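You operate a simulated robot arm through the tools that you are given. There is no shell and no other tool. Be economical: measure what you need, move in short steps, check, and stop when the job is done.

You run a simulated two-armed robot. Do the job below in one go: nothing can be reset, and whatever is moved stays where it is left.

## Task
Hold the card carrier on the top of the stock bench steady with one hand and put the green mint pack in it with the other.

The check looks at the end state, three seconds after you hand in, the way a careful person would. Anything else that was tipped, shoved, dropped, spilled or broken makes it a failure.

## Robot
Two 7-joint arms with two-finger parallel grippers on one trunk, on a base that drives. Base frame: it is fixed to the floor where the robot stands at the start and does not move with it; the origin is under the middle of the robot, x ahead of it, y to its left, z up. Lengths are in mm, angles in degrees, forces in N, time in s.
The left shoulder is at the start at [50, 165, 1080], the right one opposite. With the tool pointing down near the work surface each hand reaches from about 240 to 700 mm from the robot's upright axis, wherever it stands, measured 20 degrees to its own side. Places, roughly: card carrier [-1000, -500, 750]. Payload 3.91 kg a hand.
Tool frame (each hand has its own): the origin (TCP) lies between the finger pads and is the grasp point; the fingertips stand 30 mm ahead of it; z points along the fingers, y is the line along which they close. The gripper opens to 110 mm. The fingers are 20 mm wide and 10 mm thick; the gripper's body (48 by 112 mm) begins 55 mm behind the TCP.
Orientation is that of the tool frame in the base frame, as a unit quaternion [x, y, z, w]. With the fingers straight down and closing along the base's y, the tool's x points along the base's -x, its y along +y and its z along -z.

## Interface
- The arms move only by the tool step_arm. It takes "left_moves", "right_moves" or both (then of equal length, played together; a hand with none holds still); each is a list of rows, each a list of 7 numbers: the shift along the tool's x, y, z in units of 300 mm (1.0 is 300 mm), then the turn, a rotation vector about the tool's x, y, z in units of 60 degrees (1.0 is 60 degrees), then the gripper command, from -1 (fully open) to 1 (shut), values between in proportion. In form: [[x, y, z, ax, ay, az, hand], ...]. A call has 1 to 10 rows; each row is the pose to reach, as a shift and turn from the pose commanded when the call began, along the tool's axes at that moment. A call with a number of a shift or a turn outside -1 to 1 is refused whole. A row lasts 0.2 s, in which the tool goes at most 50 mm and 8.6 degrees; a call with a longer step from one row to the next is refused whole, and so is a gripper value outside its range. Where a pose cannot be reached the arm comes as near as it can. A force on the tool above 40 N (or 10 N above the force at the start of the call, whichever is more), or a blocked arm, ends the call early, and 0.2 s more pass. Each finger travels about 45 mm/s and halts on what it meets, pressing with about 39 N; the grip force reading is that of the motor and also rises with nothing between the fingers. The clock runs only during rows and for 0.2 s after the last one: add rows that repeat a pose to give the fingers time. It gives the time, the measured TCP pose, the force on the tool (base axes), the opening and the grip force at its end, in the units of the frame above (readings bear some noise), with the torque about the TCP (base axes, N m) and any sound that the robot's microphone picked up.
- Cameras (640 x 400 px; columns grow to the right, rows downward): "scene" is now at [119, -24, 1274.9]; the picture's right is [-0.20, -0.98, 0.00], its down [-0.55, 0.11, -0.83] and it looks along [0.81, -0.16, -0.56] (base axes); focal length 295 px, centre (320, 200). "left" rides on the left gripper at [72, -17, -103] in its tool frame; the picture's right is [0.23, 0.97, 0.00], its down [-0.76, 0.18, -0.62] and it looks along [-0.61, 0.14, 0.78] (tool axes); focal length 222 px, centre (320, 200). "right" rides on the right gripper at [72, 17, -103] in its tool frame; the picture's right is [-0.23, 0.97, 0.00], its down [-0.76, -0.18, -0.62] and it looks along [-0.61, -0.14, 0.78] (tool axes); focal length 222 px, centre (320, 200). There is no depth. A picture from a camera that has moved, and an enlarged one, comes with that camera's place and axes in the base frame and with its lens. The place of the scene camera against the robot may be out by one fixed shift of up to 25 mm in any direction.
- snapshot(camera): a new picture of that camera. The clock stands still meanwhile.
- slide_trunk(by): slides the trunk up (or, below 0, down) by that many mm; the arms and the scene camera ride with it, the base frame stays. It gives what a move gives, with no picture.
- base_move(legs): drives the robot by 1 to 6 legs, each [ahead, left, turn to the left] in mm, mm and degrees, along the robot's own axes; the way and the turn of a leg run together, so that a leg with both is an arc; at most 1500 mm and 180 degrees a leg. The arms and the cameras ride along, it lands a little off, and it stops where it bumps. It gives what a move gives.
- turn_head(pan, tilt): turns the head with the scene camera to pan (to the left, within 80 degrees either way) and tilt (down, from -29 to 69), counted from straight ahead of the robot. It gives what a move gives.
- enlarge(camera, box): a new picture of the part [left, top, right, bottom] of that camera's present view, enlarged. The clock stands still meanwhile.
- hand_in(): hands the job in; it is judged then, once.

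Work in short steps. Places have to be worked out from the pictures, the camera data and where the tool is seen: move nearer, look again, correct. Check each grasp and each placing, and mend what went wrong. You have 120 turns and 92 pictures in all, those below and enlarged ones among them. Open the grippers and draw the arms clear of the work before you hand the job in, unless the task says otherwise; then end with one line.

The tools are called after ">>>" by a JSON object that holds its "op" and its "data". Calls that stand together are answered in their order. step_arm: Moves the arms, as the interface text tells. Its arguments: {"type":"object","properties":{"left_moves":{"type":"array","items":{"type":"array","items":{"type":"number"}}},"right_moves":{"type":"array","items":{"type":"array","items":{"type":"number"}}}},"required":[]} The other tools are called the same way: slide_trunk (by) slides the trunk up or down; base_move (legs) drives the base; turn_head (pan, tilt) turns the head that bears the scene camera; snapshot (camera) takes a picture; enlarge (camera, box) takes an enlarged picture of a part of a camera's view; hand_in () hands the job in.

At the start:

```text
time: 0.0
left_tool_pos: [475.8, 49.0, 1064.1]
left_orientation: [0.0, 1.0, 0.001, 0.001]
left_wrist_force: [0.5, -0.8, -0.4]
left_ft_torque: [-0.01, -0.01, 0.03]
left_gripper_width: 110.1
left_grasp_force: 0.0
right_tool_pos: [458.7, -350.4, 1059.2]
right_orientation: [0.0, 1.0, 0.0, 0.0]
right_wrist_force: [0.7, 0.4, 0.1]
right_ft_torque: [0.01, 0.0, -0.01]
right_gripper_width: 109.9
right_grasp_force: 0.1
trunk travel left (down, up): [-300.0, 203.0]
robot x, y, heading: [1.2, 0.9, -0.0]
head pan, tilt: [-11.4, 33.8]
```

scene: 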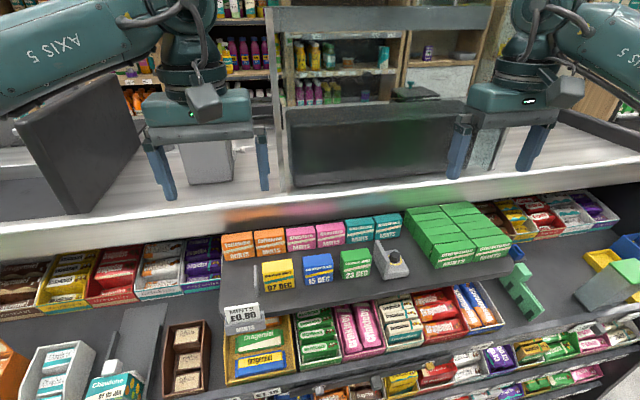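
right: 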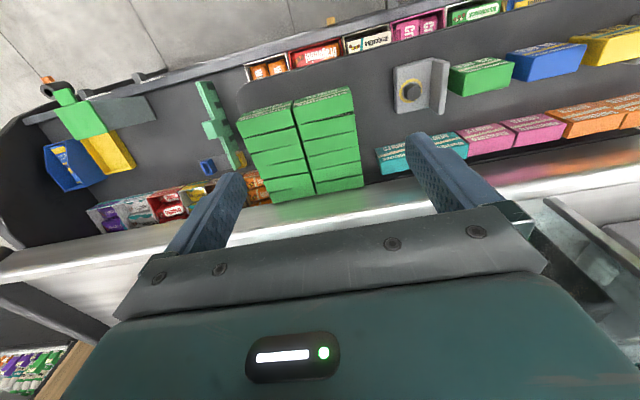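
left: 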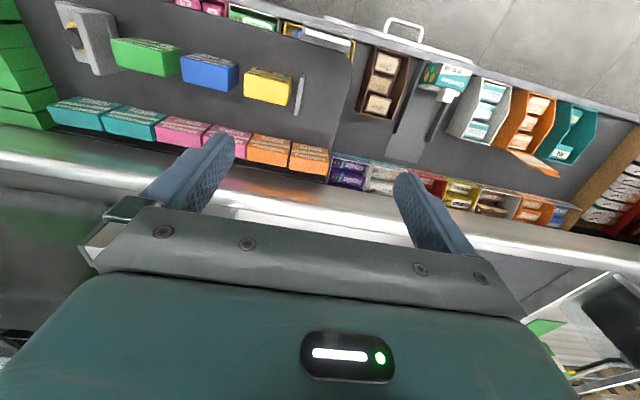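

The scene shows a shelf in front with single yellow, blue and green packs and a stack of green ones. I look closer at these first.

>>> {"op": "enlarge", "data": {"camera": "scene", "box": [210, 190, 530, 390]}}

>>> {"op": "turn_head", "data": {"pan": -80, "tilt": 25}}

>>> {"op": "snapshot", "data": {"camera": "scene"}}

```text
2.00 times, centred on (370, 290) of scene
camera zoom: at [119.0, -24.0, 1274.9], right [-0.2, -0.98, 0.0], down [-0.55, 0.11, -0.83], along [0.81, -0.16, -0.56], focal length 590 px, centre (220, 20)
```

zoom: 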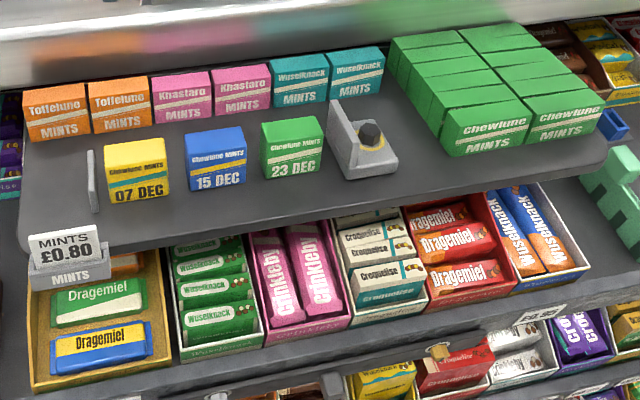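

```text
time: 1.4
left_tool_pos: [475.1, 48.6, 1063.9]
left_orientation: [0.0, 1.0, 0.0, 0.001]
left_wrist_force: [-0.4, 0.2, -0.2]
left_ft_torque: [-0.02, -0.01, 0.01]
left_gripper_width: 110.0
left_grasp_force: 0.0
right_tool_pos: [458.0, -349.7, 1059.4]
right_orientation: [0.001, 1.0, 0.0, 0.0]
right_wrist_force: [0.5, -0.2, 0.4]
right_ft_torque: [0.02, 0.0, 0.01]
right_gripper_width: 109.9
right_grasp_force: 0.0
trunk travel left (down, up): [-300.0, 203.0]
robot x, y, heading: [-0.7, -2.2, -0.1]
head pan, tilt: [-80.0, 25.0]
```

```text
87 pictures are left
camera scene: at [48.2, -97.1, 1288.8], right [-0.98, -0.17, 0.0], down [-0.07, 0.42, -0.91], along [0.16, -0.89, -0.42], focal length 295 px, centre (320, 200)
```

scene: 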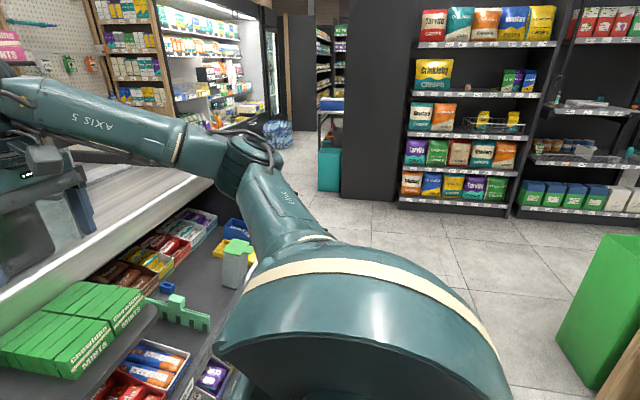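

The green 23 DEC pack looks like the target, but I want to see the bench and the carrier behind me first. I back off a little and turn right to look.

>>> {"op": "base_move", "data": {"legs": [[-200, 0, 0], [0, 0, -90]]}}

>>> {"op": "turn_head", "data": {"pan": -50, "tilt": 28}}

>>> {"op": "snapshot", "data": {"camera": "scene"}}

```text
time: 6.8
left_tool_pos: [-135.4, -475.0, 1064.1]
left_orientation: [0.698, 0.716, -0.001, 0.0]
left_wrist_force: [-0.3, 0.3, 0.0]
left_ft_torque: [0.01, 0.01, -0.01]
left_gripper_width: 109.9
left_grasp_force: 0.0
right_tool_pos: [-534.5, -467.4, 1059.8]
right_orientation: [0.697, 0.717, 0.001, 0.001]
right_wrist_force: [-0.2, -0.4, 0.2]
right_ft_torque: [-0.02, 0.01, 0.05]
right_gripper_width: 109.8
right_grasp_force: 0.1
trunk travel left (down, up): [-300.0, 203.0]
robot x, y, heading: [-195.7, -4.1, -88.4]
head pan, tilt: [-80.0, 25.0]
```

```text
time: 7.7
left_tool_pos: [-136.4, -475.3, 1063.9]
left_orientation: [0.697, 0.717, 0.0, 0.001]
left_wrist_force: [-0.2, 0.6, 0.6]
left_ft_torque: [-0.03, 0.06, -0.01]
left_gripper_width: 110.1
left_grasp_force: 0.2
right_tool_pos: [-534.6, -469.0, 1059.4]
right_orientation: [0.698, 0.716, 0.0, 0.0]
right_wrist_force: [0.0, 0.0, -0.6]
right_ft_torque: [0.01, -0.02, -0.01]
right_gripper_width: 110.0
right_grasp_force: 0.0
trunk travel left (down, up): [-300.0, 203.0]
robot x, y, heading: [-198.3, -3.8, -88.5]
head pan, tilt: [-50.0, 28.0]
```

```text
86 pictures are left
camera scene: at [-262.3, -96.5, 1284.0], right [-0.66, 0.75, 0.0], down [0.35, 0.31, -0.88], along [-0.66, -0.59, -0.47], focal length 295 px, centre (320, 200)
```

scene: 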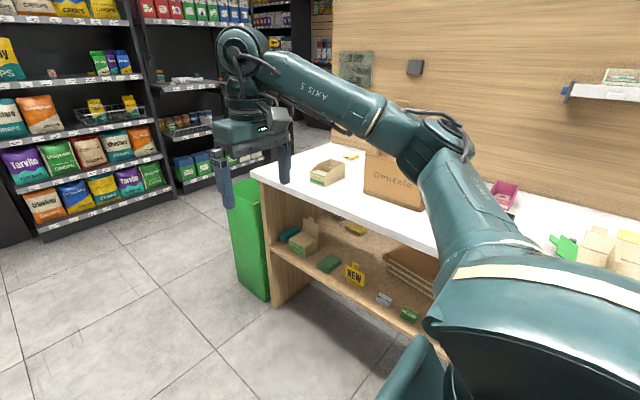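

The bench is in view: a card box with packs on top, more things on its lower shelf. I enlarge both.

>>> {"op": "enlarge", "data": {"camera": "scene", "box": [260, 140, 420, 240]}}

>>> {"op": "enlarge", "data": {"camera": "scene", "box": [270, 215, 450, 328]}}

>>> {"op": "enlarge", "data": {"camera": "scene", "box": [480, 170, 640, 270]}}

```text
4.00 times, centred on (340, 190) of scene
camera zoom: at [-262.3, -96.5, 1284.0], right [-0.66, 0.75, 0.0], down [0.35, 0.31, -0.88], along [-0.66, -0.59, -0.47], focal length 1181 px, centre (240, 240)
```

zoom: 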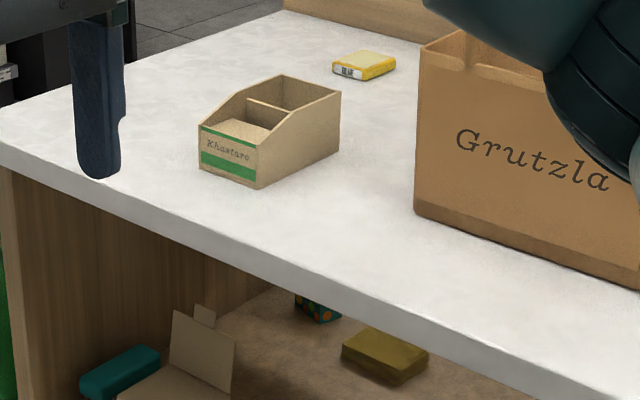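

```text
3.54 times, centred on (360, 272) of scene
camera zoom: at [-262.3, -96.5, 1284.0], right [-0.66, 0.75, 0.0], down [0.35, 0.31, -0.88], along [-0.66, -0.59, -0.47], focal length 1045 px, centre (178, -53)
```

zoom: 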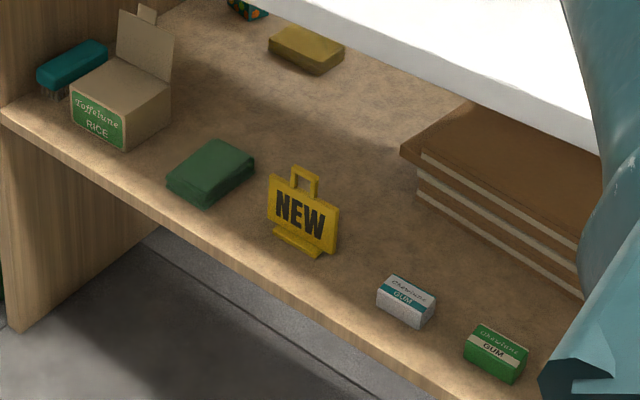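

```text
4.00 times, centred on (560, 220) of scene
camera zoom: at [-262.3, -96.5, 1284.0], right [-0.66, 0.75, 0.0], down [0.35, 0.31, -0.88], along [-0.66, -0.59, -0.47], focal length 1181 px, centre (-640, 120)
```

zoom: 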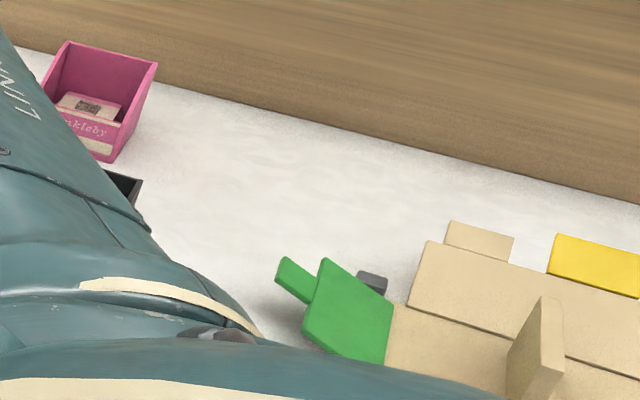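

The lower shelf holds only gum, so the loose 23 DEC pack is the candidate. I turn fully to the bench to check the rest of it before fetching.

>>> {"op": "base_move", "data": {"legs": [[0, 0, -70]]}}

>>> {"op": "turn_head", "data": {"pan": 0, "tilt": 30}}

>>> {"op": "snapshot", "data": {"camera": "scene"}}

>>> {"op": "turn_head", "data": {"pan": -50, "tilt": 30}}

>>> {"op": "snapshot", "data": {"camera": "scene"}}

```text
time: 11.2
left_tool_pos: [-627.0, -212.6, 1063.3]
left_orientation: [0.984, 0.179, -0.001, 0.0]
left_wrist_force: [-0.4, 0.1, 0.2]
left_ft_torque: [-0.01, 0.0, 0.0]
left_gripper_width: 110.4
left_grasp_force: 0.0
right_tool_pos: [-748.6, 167.1, 1059.4]
right_orientation: [0.984, 0.178, 0.0, 0.0]
right_wrist_force: [-0.6, -0.2, -0.1]
right_ft_torque: [-0.01, 0.01, -0.01]
right_gripper_width: 110.2
right_grasp_force: 0.1
trunk travel left (down, up): [-300.0, 203.0]
robot x, y, heading: [-200.7, -1.2, -159.5]
head pan, tilt: [-50.0, 28.0]
```

```text
time: 12.4
left_tool_pos: [-626.9, -213.0, 1063.3]
left_orientation: [0.984, 0.179, -0.001, 0.0]
left_wrist_force: [0.6, 0.0, -0.1]
left_ft_torque: [0.01, 0.01, 0.01]
left_gripper_width: 109.8
left_grasp_force: 0.0
right_tool_pos: [-750.3, 166.5, 1059.5]
right_orientation: [0.984, 0.178, 0.0, 0.001]
right_wrist_force: [0.6, -0.5, -0.1]
right_ft_torque: [0.01, -0.03, 0.01]
right_gripper_width: 110.1
right_grasp_force: 0.1
trunk travel left (down, up): [-300.0, 203.0]
robot x, y, heading: [-197.0, -3.2, -159.5]
head pan, tilt: [0.0, 30.0]
```

```text
82 pictures are left
camera scene: at [-307.0, -48.7, 1280.9], right [-0.35, 0.94, 0.0], down [0.47, 0.18, -0.87], along [-0.81, -0.3, -0.5], focal length 295 px, centre (320, 200)
```

scene: 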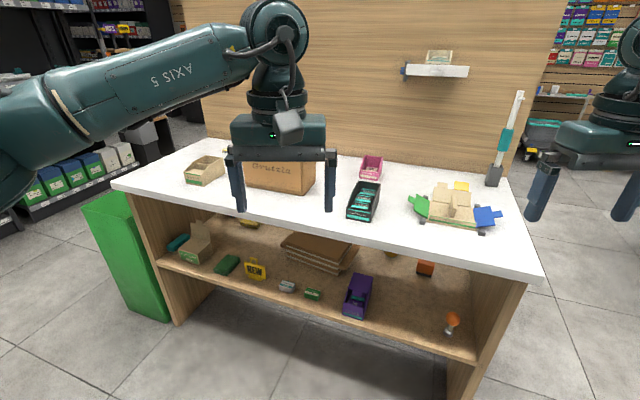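

```text
time: 13.6
left_tool_pos: [-626.1, -214.0, 1064.4]
left_orientation: [0.984, 0.179, -0.001, 0.0]
left_wrist_force: [0.4, 0.0, -0.7]
left_ft_torque: [-0.01, 0.03, -0.02]
left_gripper_width: 110.3
left_grasp_force: 0.1
right_tool_pos: [-749.5, 167.3, 1060.0]
right_orientation: [0.984, 0.179, 0.0, 0.0]
right_wrist_force: [0.2, -0.2, 0.8]
right_ft_torque: [0.02, 0.01, 0.0]
right_gripper_width: 110.0
right_grasp_force: 0.0
trunk travel left (down, up): [-300.0, 203.0]
robot x, y, heading: [-194.5, 1.7, -159.5]
head pan, tilt: [-50.0, 30.0]
```

```text
81 pictures are left
camera scene: at [-301.1, 27.4, 1280.9], right [0.49, 0.87, 0.0], down [0.44, -0.25, -0.87], along [-0.75, 0.43, -0.5], focal length 295 px, centre (320, 200)
```

scene: 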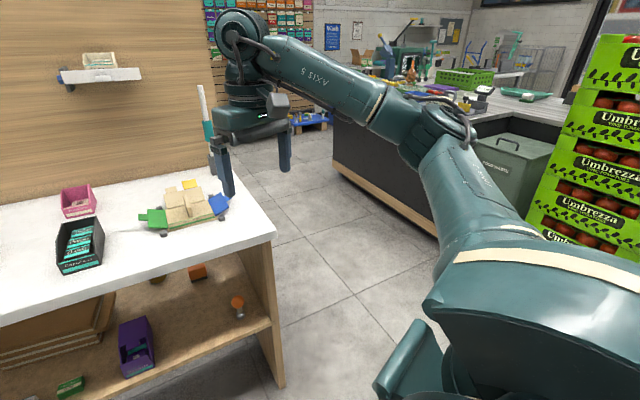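

The bench carries a Khastaro divided card box, a big Grutzla box and others; the name needs checking up close. I square up to the bench and come nearer, hands staying short of it.

>>> {"op": "base_move", "data": {"legs": [[0, 0, -20.5], [0, 550, 0], [180, 0, 0]]}}

>>> {"op": "turn_head", "data": {"pan": 0, "tilt": 35}}

>>> {"op": "snapshot", "data": {"camera": "scene"}}

>>> {"op": "snapshot", "data": {"camera": "left"}}

```text
time: 18.9
left_tool_pos: [-852.6, -596.3, 1063.2]
left_orientation: [1.0, -0.002, -0.001, 0.0]
left_wrist_force: [-0.3, 0.2, -1.2]
left_ft_torque: [-0.02, -0.03, 0.04]
left_gripper_width: 110.0
left_grasp_force: 0.0
right_tool_pos: [-832.2, -197.6, 1058.7]
right_orientation: [1.0, -0.002, 0.0, 0.0]
right_wrist_force: [-0.4, 0.4, 0.7]
right_ft_torque: [-0.02, 0.0, -0.01]
right_gripper_width: 110.0
right_grasp_force: 0.1
trunk travel left (down, up): [-300.0, 203.0]
robot x, y, heading: [-377.4, -551.1, 179.9]
head pan, tilt: [-50.0, 30.0]
```

```text
time: 20.1
left_tool_pos: [-851.8, -596.1, 1063.9]
left_orientation: [1.0, -0.001, -0.001, 0.0]
left_wrist_force: [0.0, 0.7, -0.7]
left_ft_torque: [-0.05, -0.02, 0.0]
left_gripper_width: 110.0
left_grasp_force: 0.1
right_tool_pos: [-833.3, -196.7, 1059.8]
right_orientation: [1.0, -0.002, 0.0, 0.0]
right_wrist_force: [0.2, 0.0, 0.6]
right_ft_torque: [0.06, -0.03, -0.02]
right_gripper_width: 109.9
right_grasp_force: 0.0
trunk travel left (down, up): [-300.0, 203.0]
robot x, y, heading: [-372.6, -548.9, 180.0]
head pan, tilt: [0.0, 35.0]
```

```text
80 pictures are left
camera scene: at [-490.6, -555.5, 1273.1], right [0.0, 1.0, 0.0], down [0.57, 0.0, -0.82], along [-0.82, 0.0, -0.57], focal length 295 px, centre (320, 200)
```

scene: 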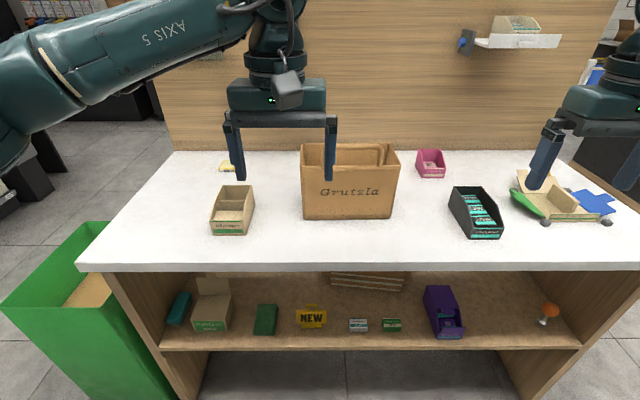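

```text
79 pictures are left
camera left: at [-778.6, -580.2, 1168.0], right [0.22, -0.97, 0.0], down [-0.76, -0.18, 0.62], along [-0.61, -0.14, -0.78], focal length 222 px, centre (320, 200)
```

left: 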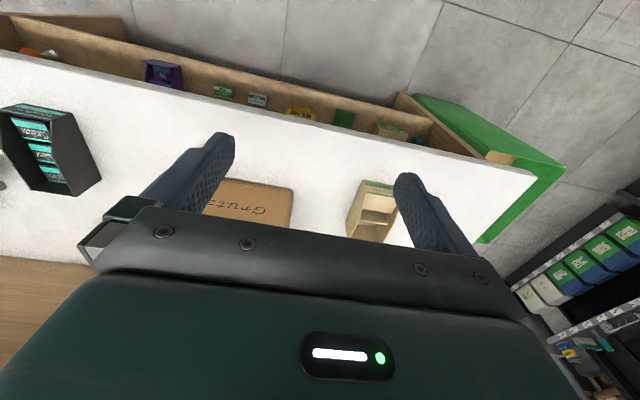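

Several candidates; I zoom in on the Khastaro box, the Grutzla box and the cream piece on the right to settle which is the card carrier.

>>> {"op": "enlarge", "data": {"camera": "scene", "box": [190, 140, 310, 250]}}

>>> {"op": "enlarge", "data": {"camera": "scene", "box": [290, 130, 450, 230]}}

>>> {"op": "enlarge", "data": {"camera": "scene", "box": [480, 140, 640, 240]}}

>>> {"op": "enlarge", "data": {"camera": "left", "box": [190, 140, 430, 260]}}

```text
3.64 times, centred on (250, 195) of scene
camera zoom: at [-490.6, -555.5, 1273.1], right [0.0, 1.0, 0.0], down [0.57, 0.0, -0.82], along [-0.82, 0.0, -0.57], focal length 1074 px, centre (574, 218)
```

zoom: 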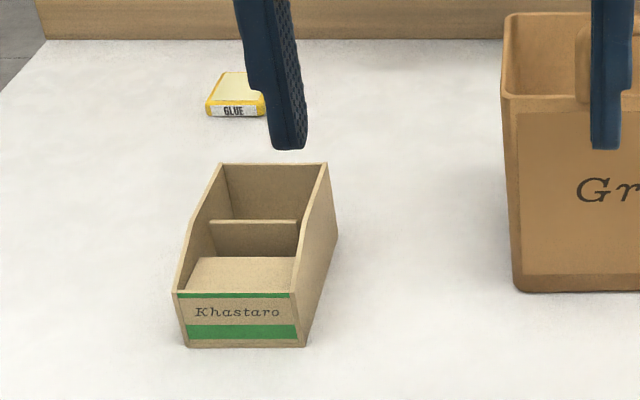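

```text
4.00 times, centred on (370, 180) of scene
camera zoom: at [-490.6, -555.5, 1273.1], right [0.0, 1.0, 0.0], down [0.57, 0.0, -0.82], along [-0.82, 0.0, -0.57], focal length 1181 px, centre (120, 280)
```

zoom: 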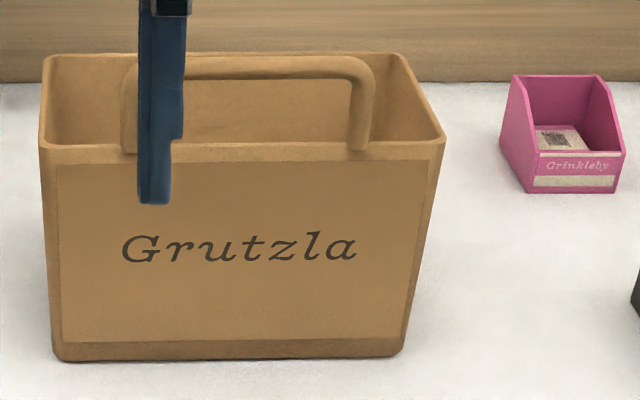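

```text
4.00 times, centred on (560, 190) of scene
camera zoom: at [-490.6, -555.5, 1273.1], right [0.0, 1.0, 0.0], down [0.57, 0.0, -0.82], along [-0.82, 0.0, -0.57], focal length 1181 px, centre (-640, 240)
```

zoom: 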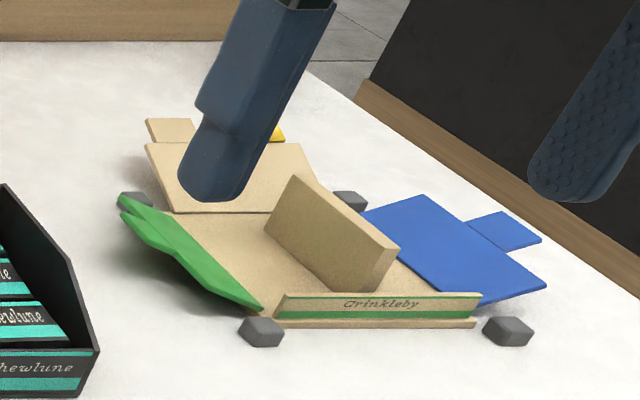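

```text
2.67 times, centred on (310, 200) of left
camera zoom: at [-778.6, -580.2, 1168.0], right [0.22, -0.97, 0.0], down [-0.76, -0.18, 0.62], along [-0.61, -0.14, -0.78], focal length 592 px, centre (347, 200)
```

zoom: 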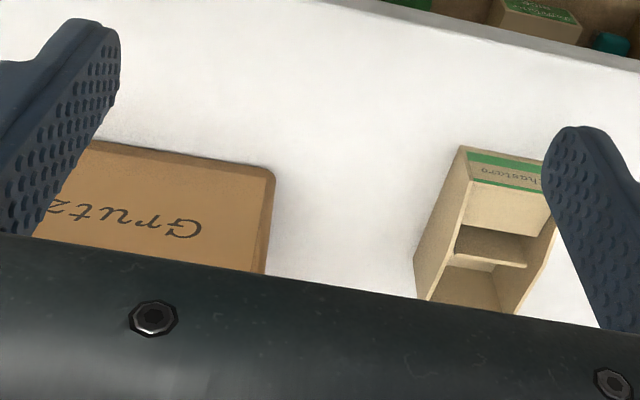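

The Grutzla box has a carrying handle and sits near the stated place, so it is the card carrier (about [-1130, -485]); the Khastaro box is a display box. I drive back the way I came to fetch the green pack with the right hand.

>>> {"op": "base_move", "data": {"legs": [[-175, 0, 0], [0, -550, 0], [0, 0, 180], [200, 0, 0]]}}

>>> {"op": "turn_head", "data": {"pan": -15, "tilt": 45}}

>>> {"op": "snapshot", "data": {"camera": "scene"}}

>>> {"op": "snapshot", "data": {"camera": "right"}}

```text
time: 32.9
left_tool_pos: [482.9, 39.3, 1063.6]
left_orientation: [0.006, 1.0, 0.001, 0.001]
left_wrist_force: [0.0, -0.8, -0.4]
left_ft_torque: [0.04, 0.03, -0.02]
left_gripper_width: 110.0
left_grasp_force: 0.0
right_tool_pos: [459.1, -360.2, 1059.5]
right_orientation: [0.006, 1.0, 0.001, 0.0]
right_wrist_force: [0.8, -0.1, -0.3]
right_ft_torque: [0.01, 0.0, 0.01]
right_gripper_width: 109.8
right_grasp_force: 0.1
trunk travel left (down, up): [-300.0, 203.0]
robot x, y, heading: [4.2, -3.9, -0.7]
head pan, tilt: [0.0, 35.0]
```

```text
time: 33.7
left_tool_pos: [482.8, 38.8, 1064.4]
left_orientation: [0.006, 1.0, 0.0, 0.001]
left_wrist_force: [0.8, -0.6, -0.6]
left_ft_torque: [0.02, -0.01, -0.03]
left_gripper_width: 109.9
left_grasp_force: 0.1
right_tool_pos: [459.0, -360.4, 1058.7]
right_orientation: [0.006, 1.0, 0.0, 0.0]
right_wrist_force: [0.2, 0.1, -0.2]
right_ft_torque: [-0.01, 0.0, -0.03]
right_gripper_width: 110.1
right_grasp_force: 0.1
trunk travel left (down, up): [-300.0, 203.0]
robot x, y, heading: [4.2, -5.0, -0.7]
head pan, tilt: [-15.0, 45.0]
```

```text
74 pictures are left
camera scene: at [116.2, -32.4, 1258.3], right [-0.27, -0.96, 0.0], down [-0.68, 0.19, -0.71], along [0.68, -0.19, -0.71], focal length 295 px, centre (320, 200)
```

scene: 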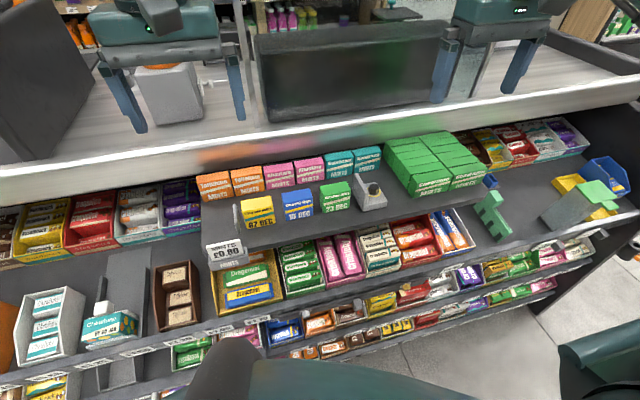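

```text
73 pictures are left
camera right: at [387.3, -341.2, 1161.3], right [0.24, 0.97, 0.0], down [0.76, -0.19, 0.62], along [0.61, -0.15, -0.78], focal length 222 px, centre (320, 200)
```

right: 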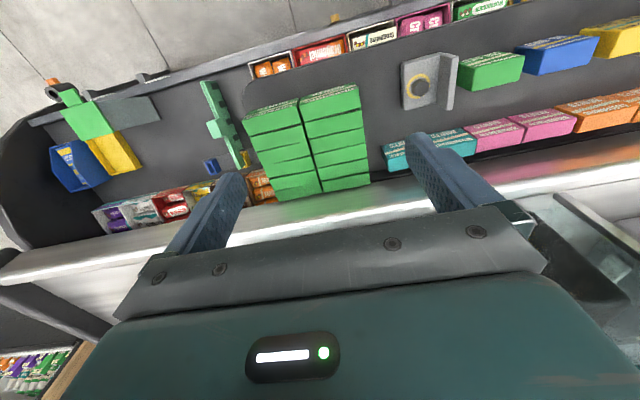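

Triangulating the green pack's top gives about [467, -159, 885] with some uncertainty. I move the right hand above it, turning so the fingers close fore-aft (clear of the blue pack and the stand).

>>> {"op": "step_arm", "data": {"right_moves": [[0, 0.08, 0, 0, 0, -0.125, 0], [0, 0.16, 0, 0, 0, -0.25, 0], [0, 0.24, 0, 0, 0, -0.375, 0], [0, 0.32, 0, 0, 0, -0.5, 0], [-0.01, 0.4, 0, 0, 0, -0.625, 0], [-0.02, 0.5, 0, 0, 0, -0.75, 0], [-0.03, 0.58, 0, 0, 0, -0.875, 0], [-0.03, 0.67, 0, 0, 0, -1.0, 0]]}}

>>> {"op": "step_arm", "data": {"right_moves": [[0, 0, 0, 0, 0, -0.125, 0], [0, 0, 0, 0, 0, -0.25, 0], [0, 0, 0, 0, 0, -0.375, 0], [0, 0, 0, 0, 0, -0.5, 0]]}}

>>> {"op": "snapshot", "data": {"camera": "right"}}

>>> {"op": "snapshot", "data": {"camera": "scene"}}

```text
time: 35.5
left_tool_pos: [482.7, 39.4, 1063.9]
left_orientation: [0.006, 1.0, 0.0, 0.001]
left_wrist_force: [-0.2, 0.7, 0.0]
left_ft_torque: [0.0, 0.04, -0.03]
left_gripper_width: 109.9
left_grasp_force: 0.0
right_tool_pos: [446.9, -143.8, 1056.7]
right_orientation: [-0.494, 0.869, -0.001, 0.002]
right_wrist_force: [0.2, 0.3, -0.3]
right_ft_torque: [0.03, -0.04, 0.04]
right_gripper_width: 54.9
right_grasp_force: 0.0
right hand out of reach, approached as far as the arm can: row 7, 8
trunk travel left (down, up): [-300.0, 203.0]
robot x, y, heading: [4.6, -2.1, -0.7]
head pan, tilt: [-15.0, 45.0]
```

```text
time: 36.5
left_tool_pos: [481.9, 39.8, 1065.3]
left_orientation: [0.006, 1.0, 0.0, 0.001]
left_wrist_force: [0.1, -0.8, -0.2]
left_ft_torque: [0.03, 0.0, 0.0]
left_gripper_width: 109.9
left_grasp_force: 0.1
right_tool_pos: [326.0, -85.9, 1045.6]
right_orientation: [-0.701, 0.713, 0.0, 0.001]
right_wrist_force: [-1.1, -1.0, 0.0]
right_ft_torque: [0.01, 0.02, 0.01]
right_gripper_width: 55.1
right_grasp_force: 0.0
right hand out of reach, approached as far as the arm can: row 1, 2, 3, 4
trunk travel left (down, up): [-300.0, 203.0]
robot x, y, heading: [8.3, -3.5, -0.8]
head pan, tilt: [-15.0, 45.0]
```

```text
72 pictures are left
camera right: at [307.6, -157.1, 1147.1], right [-0.97, 0.24, 0.0], down [0.19, 0.76, 0.62], along [0.15, 0.6, -0.78], focal length 222 px, centre (320, 200)
```

right: 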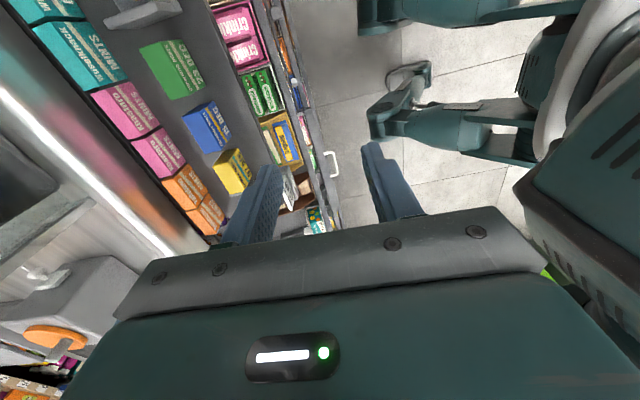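

```text
71 pictures are left
camera scene: at [116.0, -32.3, 1258.3], right [-0.27, -0.96, 0.0], down [-0.68, 0.19, -0.71], along [0.68, -0.19, -0.71], focal length 295 px, centre (320, 200)
```

scene: 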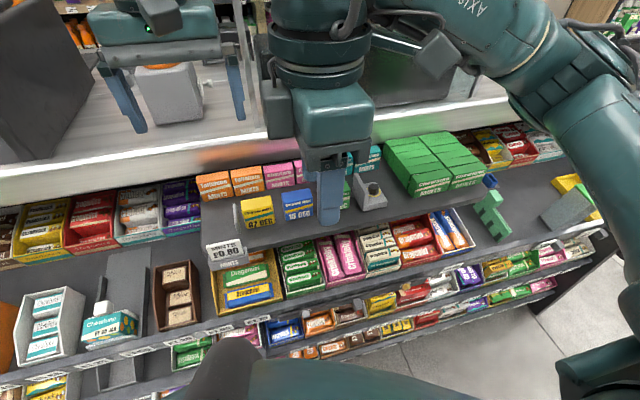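

That turn direction is beyond the wrist's reach. I turn back the other way, moving the left hand further left for room.

>>> {"op": "step_arm", "data": {"right_moves": [[0, 0, 0, 0, 0, 0.125, 0], [0, 0, 0, 0, 0, 0.25, 0], [0, 0, 0, 0, 0, 0.375, 0], [0, 0, 0, 0, 0, 0.5, 0], [0, 0, 0, 0, 0, 0.625, 0], [0, 0, 0, 0, 0, 0.75, 0], [0, 0, 0, 0, 0, 0.875, 0], [0, 0, 0, 0, 0, 1.0, 0]], "left_moves": [[0, 0.06, 0, 0, 0, 0, -1], [0, 0.12, 0, 0, 0, 0, -1], [0, 0.18, 0, 0, 0, 0, -1], [0, 0.24, 0, 0, 0, 0, -1], [0, 0.3, 0, 0, 0, 0, -1], [0, 0.33, 0, 0, 0, 0, -1], [0, 0.33, 0, 0, 0, 0, -1], [0, 0.33, 0, 0, 0, 0, -1]]}}

>>> {"op": "step_arm", "data": {"right_moves": [[0, 0, 0, 0, 0, 0.125, 0], [0, 0, 0, 0, 0, 0.25, 0], [0, 0, 0, 0, 0, 0.375, 0], [0, 0, 0, 0, 0, 0.5, 0], [0, 0, 0, 0, 0, 0.625, 0], [0, 0, 0, 0, 0, 0.75, 0], [0, 0, 0, 0, 0, 0.875, 0], [0, 0, 0, 0, 0, 1.0, 0]]}}

>>> {"op": "step_arm", "data": {"right_moves": [[0, 0, 0, 0, 0, 0.125, 0], [0, 0, 0, 0, 0, 0.25, 0], [0, 0, 0, 0, 0, 0.375, 0], [0, 0, 0, 0, 0, 0.5, 0], [0, 0, 0, 0, 0, 0.625, 0], [0, 0, 0, 0, 0, 0.75, 0], [0, 0, 0, 0, 0, 0.875, 0], [0, 0, 0, 0, 0, 1.0, 0]]}}

>>> {"op": "snapshot", "data": {"camera": "right"}}

>>> {"op": "snapshot", "data": {"camera": "scene"}}

```text
time: 38.3
left_tool_pos: [484.0, 139.7, 1063.3]
left_orientation: [0.006, 1.0, 0.0, 0.0]
left_wrist_force: [-0.8, 0.2, 0.2]
left_ft_torque: [0.02, 0.0, 0.01]
left_gripper_width: 110.4
left_grasp_force: 0.0
right_tool_pos: [328.3, -85.7, 1046.0]
right_orientation: [-0.252, 0.968, 0.001, 0.0]
right_wrist_force: [-0.3, 0.4, -0.3]
right_ft_torque: [0.03, 0.02, 0.02]
right_gripper_width: 55.0
right_grasp_force: 0.1
trunk travel left (down, up): [-300.0, 203.0]
robot x, y, heading: [8.1, -4.8, -0.8]
head pan, tilt: [-15.0, 45.0]
```

```text
time: 40.1
left_tool_pos: [483.6, 138.6, 1062.6]
left_orientation: [0.006, 1.0, -0.001, 0.0]
left_wrist_force: [0.4, -0.2, 0.4]
left_ft_torque: [0.01, -0.03, -0.01]
left_gripper_width: 110.1
left_grasp_force: 0.1
right_tool_pos: [327.5, -85.6, 1044.8]
right_orientation: [0.265, 0.964, -0.001, 0.0]
right_wrist_force: [0.3, 0.6, 0.1]
right_ft_torque: [-0.01, -0.01, -0.01]
right_gripper_width: 54.9
right_grasp_force: 0.0
trunk travel left (down, up): [-300.0, 203.0]
robot x, y, heading: [7.7, -2.3, -0.8]
head pan, tilt: [-15.0, 45.0]
```

```text
time: 41.9
left_tool_pos: [483.8, 138.0, 1061.9]
left_orientation: [0.006, 1.0, 0.0, 0.002]
left_wrist_force: [-0.4, 0.1, -0.2]
left_ft_torque: [0.01, -0.02, -0.03]
left_gripper_width: 109.9
left_grasp_force: 0.1
right_tool_pos: [326.5, -86.7, 1045.4]
right_orientation: [0.712, 0.702, 0.001, 0.0]
right_wrist_force: [0.0, -0.5, 0.1]
right_ft_torque: [0.01, 0.01, -0.04]
right_gripper_width: 54.9
right_grasp_force: 0.0
trunk travel left (down, up): [-300.0, 203.0]
robot x, y, heading: [6.2, -4.5, -0.7]
head pan, tilt: [-15.0, 45.0]
```

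```text
70 pictures are left
camera right: at [344.7, -13.9, 1146.4], right [0.97, -0.24, 0.0], down [-0.19, -0.76, 0.62], along [-0.15, -0.6, -0.78], focal length 222 px, centre (320, 200)
```

right: 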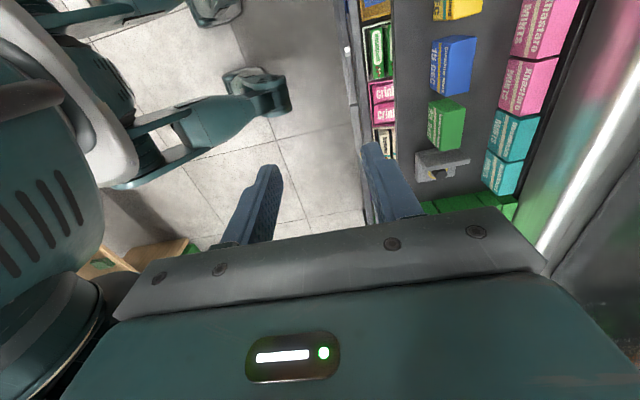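

```text
69 pictures are left
camera scene: at [116.1, -32.5, 1258.2], right [-0.27, -0.96, 0.0], down [-0.68, 0.19, -0.71], along [0.68, -0.19, -0.71], focal length 295 px, centre (320, 200)
```

scene: 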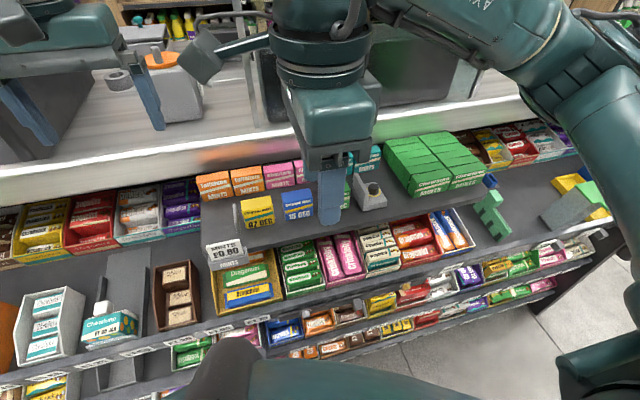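

This orientation works. The pack now triangulates to about [472, -146, ~860]; I move over it at z≈1000 with the gripper opened to ~85.

>>> {"op": "step_arm", "data": {"right_moves": [[-0.04, 0.1, 0.03, 0, 0, 0, -0.5], [-0.08, 0.2, 0.06, 0, 0, 0, -0.5], [-0.12, 0.3, 0.09, 0, 0, 0, -0.5], [-0.16, 0.4, 0.12, 0, 0, 0, -0.5], [-0.2, 0.48, 0.15, 0, 0, 0, -0.5], [-0.2, 0.48, 0.15, 0, 0, 0, -0.5]]}}

>>> {"op": "snapshot", "data": {"camera": "right"}}

>>> {"op": "snapshot", "data": {"camera": "scene"}}

>>> {"op": "snapshot", "data": {"camera": "left"}}

```text
time: 43.3
left_tool_pos: [484.0, 138.1, 1065.2]
left_orientation: [0.006, 1.0, 0.0, 0.001]
left_wrist_force: [-0.3, 0.4, 0.8]
left_ft_torque: [0.01, -0.03, 0.03]
left_gripper_width: 109.9
left_grasp_force: 0.1
right_tool_pos: [470.6, -149.2, 999.4]
right_orientation: [0.712, 0.702, 0.0, 0.0]
right_wrist_force: [-1.1, -0.6, 0.6]
right_ft_torque: [-0.01, 0.02, -0.01]
right_gripper_width: 82.7
right_grasp_force: 0.0
trunk travel left (down, up): [-300.0, 203.0]
robot x, y, heading: [5.8, -7.1, -0.8]
head pan, tilt: [-15.0, 45.0]
```

```text
68 pictures are left
camera right: at [487.8, -77.6, 1101.1], right [0.97, -0.24, 0.0], down [-0.19, -0.76, 0.62], along [-0.15, -0.61, -0.78], focal length 222 px, centre (320, 200)
```

right: 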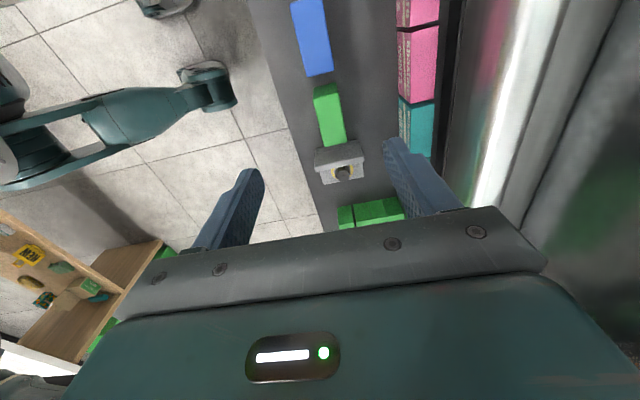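

```text
67 pictures are left
camera scene: at [116.1, -32.5, 1258.2], right [-0.27, -0.96, 0.0], down [-0.68, 0.19, -0.71], along [0.68, -0.19, -0.71], focal length 295 px, centre (320, 200)
```

scene: 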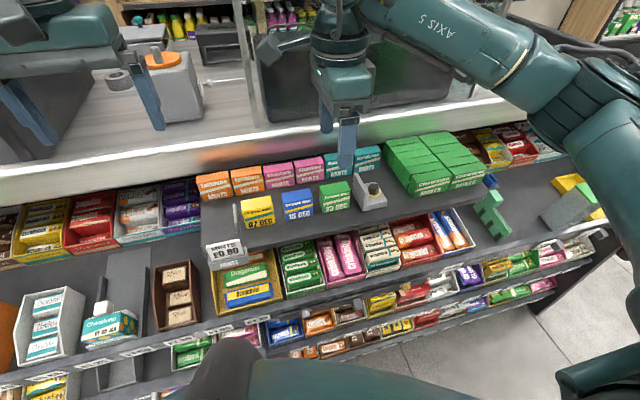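

```text
66 pictures are left
camera left: at [411.6, 122.4, 1168.3], right [-0.22, 0.98, 0.0], down [0.76, 0.17, 0.62], along [0.61, 0.13, -0.78], focal length 222 px, centre (320, 200)
```

left: 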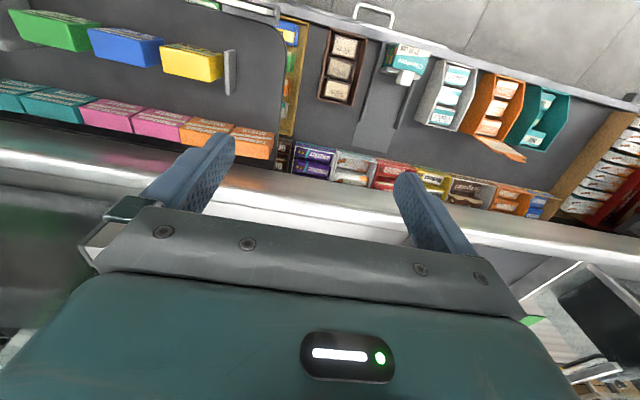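

The pack's top is at about [480, -152, 875], roughly 58 wide and 24 deep. I shift over it, narrow the gripper to ~66 and come down to z≈915 to check.

>>> {"op": "step_arm", "data": {"right_moves": [[-0.005, 0.015, 0.08, 0, 0, 0, -0.2], [-0.01, 0.03, 0.16, 0, 0, 0, -0.2], [-0.01, 0.03, 0.24, 0, 0, 0, -0.2], [-0.01, 0.03, 0.28, 0, 0, 0, -0.2]]}}

>>> {"op": "snapshot", "data": {"camera": "right"}}

>>> {"op": "enlarge", "data": {"camera": "scene", "box": [230, 100, 430, 225]}}

```text
time: 44.3
left_tool_pos: [483.7, 139.2, 1063.0]
left_orientation: [0.006, 1.0, -0.001, 0.001]
left_wrist_force: [0.4, -0.3, -0.9]
left_ft_torque: [-0.01, 0.03, 0.0]
left_gripper_width: 109.9
left_grasp_force: 0.1
right_tool_pos: [480.2, -150.3, 914.9]
right_orientation: [0.711, 0.703, 0.001, 0.0]
right_wrist_force: [0.6, 0.5, 0.0]
right_ft_torque: [0.04, 0.01, -0.03]
right_gripper_width: 66.2
right_grasp_force: 0.1
trunk travel left (down, up): [-300.0, 203.0]
robot x, y, heading: [4.1, -6.0, -0.9]
head pan, tilt: [-15.0, 45.0]
```

```text
65 pictures are left
camera right: at [497.4, -78.5, 1016.7], right [0.97, -0.24, 0.0], down [-0.19, -0.76, 0.62], along [-0.15, -0.61, -0.78], focal length 222 px, centre (320, 200)
```

right: 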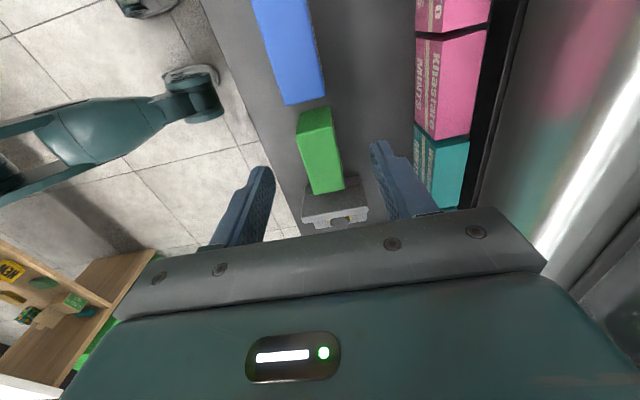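

```text
3.20 times, centred on (330, 162) of scene
camera zoom: at [116.1, -32.5, 1258.2], right [-0.27, -0.96, 0.0], down [-0.68, 0.19, -0.71], along [0.68, -0.19, -0.71], focal length 945 px, centre (288, 320)
```

zoom: 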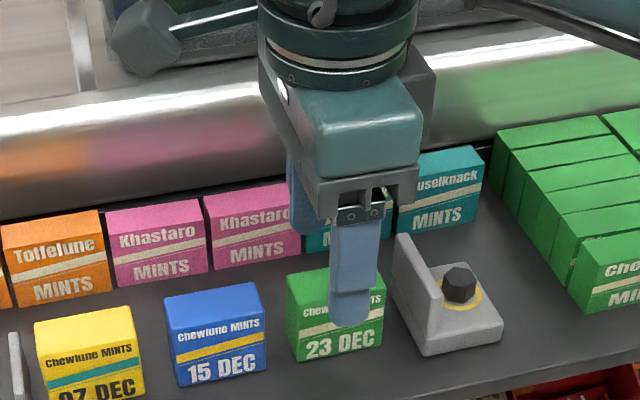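

The hand is centred over the pack in x; I nudge 4 mm in y, turn ~4.5° to match the pack's yaw, and go down to TCP z≈870, still open.

>>> {"op": "step_arm", "data": {"right_moves": [[0.012, 0, 0, 0, 0, 0.075, -0.2], [0.012, 0, 0.05, 0, 0, 0.075, -0.2], [0.012, 0, 0.1, 0, 0, 0.075, -0.2], [0.012, 0, 0.15, 0, 0, 0.075, -0.2], [0.012, 0, 0.15, 0, 0, 0.075, -0.2]]}}

>>> {"op": "snapshot", "data": {"camera": "right"}}

>>> {"op": "enlarge", "data": {"camera": "scene", "box": [250, 120, 410, 220]}}

```text
time: 45.5
left_tool_pos: [484.0, 138.9, 1063.6]
left_orientation: [0.006, 1.0, 0.0, 0.001]
left_wrist_force: [0.3, -1.2, 1.0]
left_ft_torque: [0.03, -0.01, -0.02]
left_gripper_width: 109.9
left_grasp_force: 0.0
right_tool_pos: [479.7, -146.3, 872.1]
right_orientation: [0.738, 0.675, 0.0, 0.001]
right_wrist_force: [0.3, -0.5, 0.1]
right_ft_torque: [0.0, 0.02, -0.01]
right_gripper_width: 66.2
right_grasp_force: 0.0
trunk travel left (down, up): [-300.0, 203.0]
robot x, y, heading: [4.4, -7.1, -0.7]
head pan, tilt: [-15.0, 45.0]
```

```text
63 pictures are left
camera right: at [504.0, -77.1, 972.7], right [0.95, -0.31, 0.0], down [-0.25, -0.74, 0.62], along [-0.2, -0.59, -0.78], focal length 222 px, centre (320, 200)
```

right: 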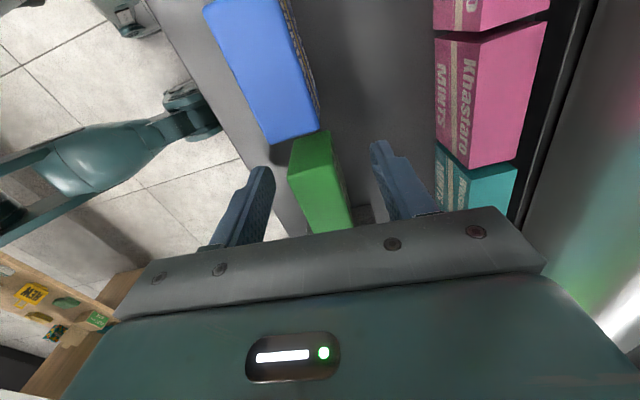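

```text
4.00 times, centred on (330, 170) of scene
camera zoom: at [116.1, -32.5, 1258.2], right [-0.27, -0.96, 0.0], down [-0.68, 0.19, -0.71], along [0.68, -0.19, -0.71], focal length 1181 px, centre (280, 320)
```

zoom: 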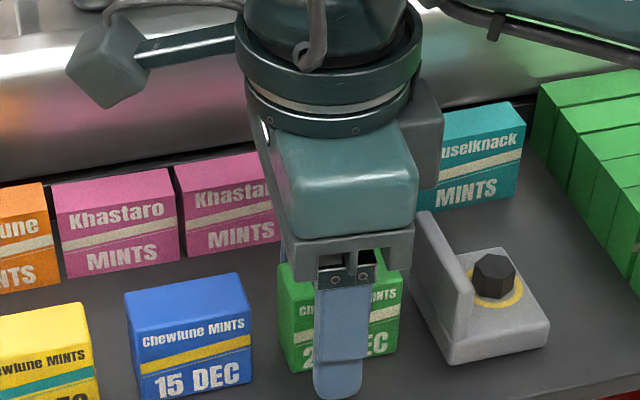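

The fingers straddle the pack with no contact force. I close the grip.

>>> {"op": "step_arm", "data": {"right_moves": [[0, 0, 0, 0, 0, 0, 0.3], [0, 0, 0, 0, 0, 0, 0.6], [0, 0, 0, 0, 0, 0, 0.8], [0, 0, 0, 0, 0, 0, 0.8], [0, 0, 0, 0, 0, 0, 0.8]]}}

>>> {"op": "enlarge", "data": {"camera": "scene", "box": [250, 120, 410, 220]}}

```text
time: 46.7
left_tool_pos: [484.2, 138.3, 1064.0]
left_orientation: [0.007, 1.0, 0.0, 0.001]
left_wrist_force: [-1.1, 0.4, 0.2]
left_ft_torque: [0.03, 0.02, 0.01]
left_gripper_width: 110.0
left_grasp_force: 0.1
right_tool_pos: [479.9, -148.3, 871.1]
right_orientation: [0.739, 0.674, 0.0, -0.001]
right_wrist_force: [0.2, -0.4, -0.2]
right_ft_torque: [0.02, 0.01, -0.02]
right_gripper_width: 25.0
right_grasp_force: 38.8
trunk travel left (down, up): [-300.0, 203.0]
robot x, y, heading: [3.6, -4.3, -0.7]
head pan, tilt: [-15.0, 45.0]
```

```text
4.00 times, centred on (330, 170) of scene
camera zoom: at [116.1, -32.5, 1258.2], right [-0.27, -0.96, 0.0], down [-0.68, 0.19, -0.71], along [0.68, -0.19, -0.71], focal length 1181 px, centre (280, 320)
```

zoom: 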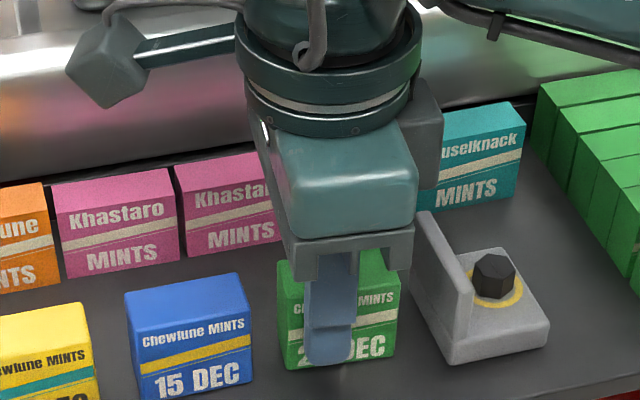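

The grip closed at 25 mm, matching the pack. I lift straight up 180 mm and check.

>>> {"op": "step_arm", "data": {"right_moves": [[0, 0, -0.05, 0, 0, 0, 0.8], [0, 0, -0.15, 0, 0, 0, 0.8], [0, 0, -0.25, 0, 0, 0, 0.8], [0, 0, -0.35, 0, 0, 0, 0.8], [0, 0, -0.45, 0, 0, 0, 0.8], [0, 0, -0.6, 0, 0, 0, 0.8]]}}

>>> {"op": "snapshot", "data": {"camera": "scene"}}

>>> {"op": "snapshot", "data": {"camera": "right"}}

```text
time: 48.1
left_tool_pos: [483.4, 139.3, 1064.0]
left_orientation: [0.006, 1.0, -0.001, 0.001]
left_wrist_force: [0.0, -1.0, 0.4]
left_ft_torque: [0.0, -0.03, 0.0]
left_gripper_width: 110.0
left_grasp_force: 0.0
right_tool_pos: [478.7, -146.2, 1052.4]
right_orientation: [0.738, 0.675, 0.0, 0.001]
right_wrist_force: [-0.5, -0.3, -0.9]
right_ft_torque: [0.0, 0.03, 0.04]
right_gripper_width: 25.0
right_grasp_force: 39.1
trunk travel left (down, up): [-300.0, 203.0]
robot x, y, heading: [4.9, 0.3, -0.9]
head pan, tilt: [-15.0, 45.0]
```

```text
60 pictures are left
camera scene: at [115.8, -32.3, 1258.2], right [-0.27, -0.96, 0.0], down [-0.68, 0.19, -0.71], along [0.68, -0.19, -0.71], focal length 295 px, centre (320, 200)
```

scene: 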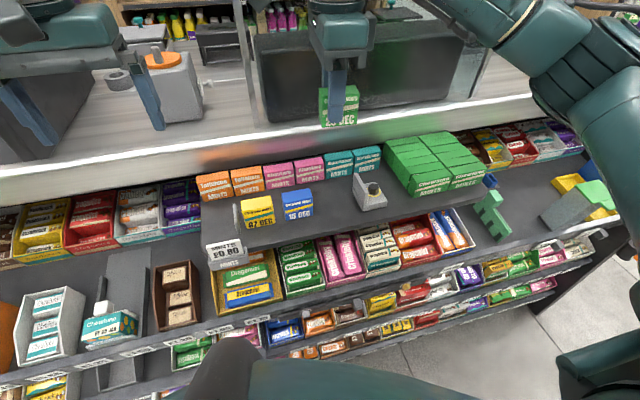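

```text
59 pictures are left
camera right: at [501.8, -75.8, 1153.6], right [0.95, -0.31, 0.0], down [-0.25, -0.74, 0.62], along [-0.2, -0.59, -0.78], focal length 222 px, centre (320, 200)
```

right: 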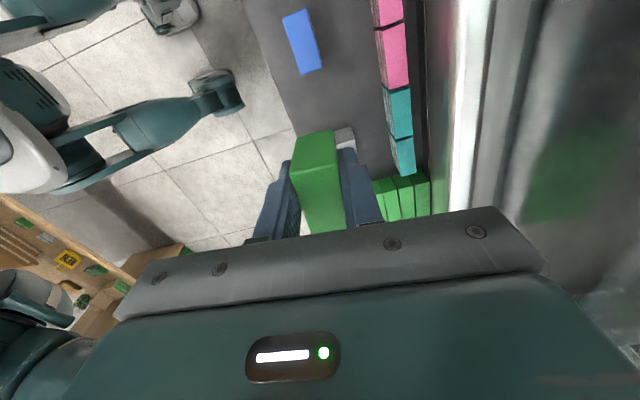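

The pack is held cleanly and neighbours are undisturbed. I drive back to the bench along the same path.

>>> {"op": "base_move", "data": {"legs": [[-200, 0, 0], [0, 0, -90], [0, 0, -89.3], [0, 500, 0], [175, 0, 0]]}}

>>> {"op": "turn_head", "data": {"pan": 0, "tilt": 32}}

>>> {"op": "snapshot", "data": {"camera": "scene"}}

>>> {"op": "snapshot", "data": {"camera": "left"}}

```text
time: 60.9
left_tool_pos: [-851.0, -629.7, 1064.8]
left_orientation: [1.0, -0.006, -0.001, 0.0]
left_wrist_force: [0.1, -0.5, -0.6]
left_ft_torque: [0.0, -0.04, -0.01]
left_gripper_width: 109.7
left_grasp_force: 0.0
right_tool_pos: [-845.6, -345.4, 1050.2]
right_orientation: [-0.675, 0.738, 0.0, 0.0]
right_wrist_force: [0.2, 0.7, -1.1]
right_ft_torque: [-0.02, -0.02, 0.01]
right_gripper_width: 25.2
right_grasp_force: 39.4
trunk travel left (down, up): [-300.0, 203.0]
robot x, y, heading: [-375.1, -489.1, 179.5]
head pan, tilt: [-15.0, 45.0]
```

```text
time: 61.6
left_tool_pos: [-850.0, -630.6, 1063.7]
left_orientation: [1.0, -0.006, -0.002, 0.001]
left_wrist_force: [-0.2, 0.2, 0.5]
left_ft_torque: [0.01, -0.01, 0.0]
left_gripper_width: 109.8
left_grasp_force: 0.0
right_tool_pos: [-844.6, -344.7, 1051.7]
right_orientation: [-0.675, 0.738, 0.0, 0.0]
right_wrist_force: [0.2, 0.0, 0.0]
right_ft_torque: [-0.02, -0.02, 0.0]
right_gripper_width: 25.0
right_grasp_force: 38.7
trunk travel left (down, up): [-300.0, 203.0]
robot x, y, heading: [-373.7, -487.7, 179.4]
head pan, tilt: [0.0, 32.0]
```

```text
58 pictures are left
camera scene: at [-488.4, -493.0, 1277.6], right [0.01, 1.0, 0.0], down [0.53, -0.01, -0.85], along [-0.85, 0.01, -0.53], focal length 295 px, centre (320, 200)
```

scene: 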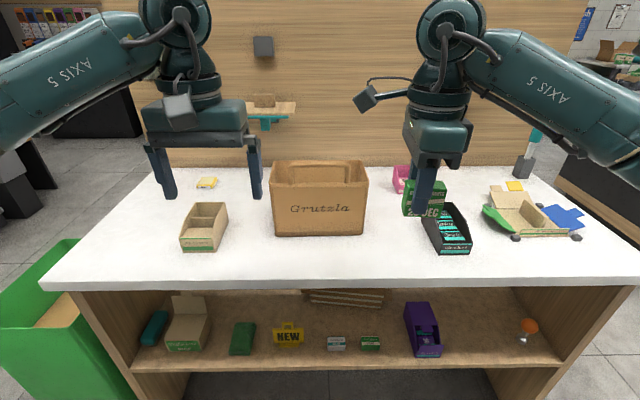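

```text
57 pictures are left
camera left: at [-776.4, -614.7, 1168.3], right [0.21, -0.98, 0.0], down [-0.76, -0.17, 0.62], along [-0.61, -0.13, -0.78], focal length 222 px, centre (320, 200)
```

left: 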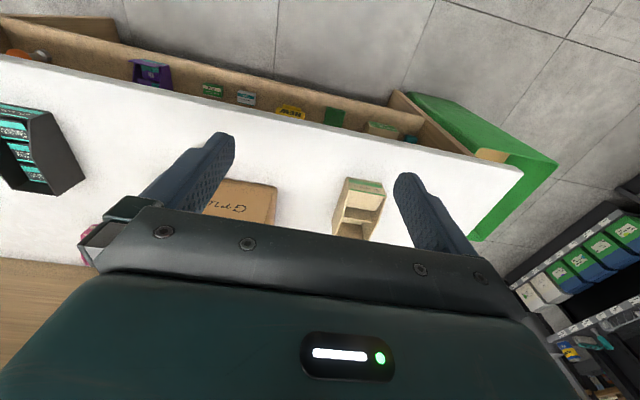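

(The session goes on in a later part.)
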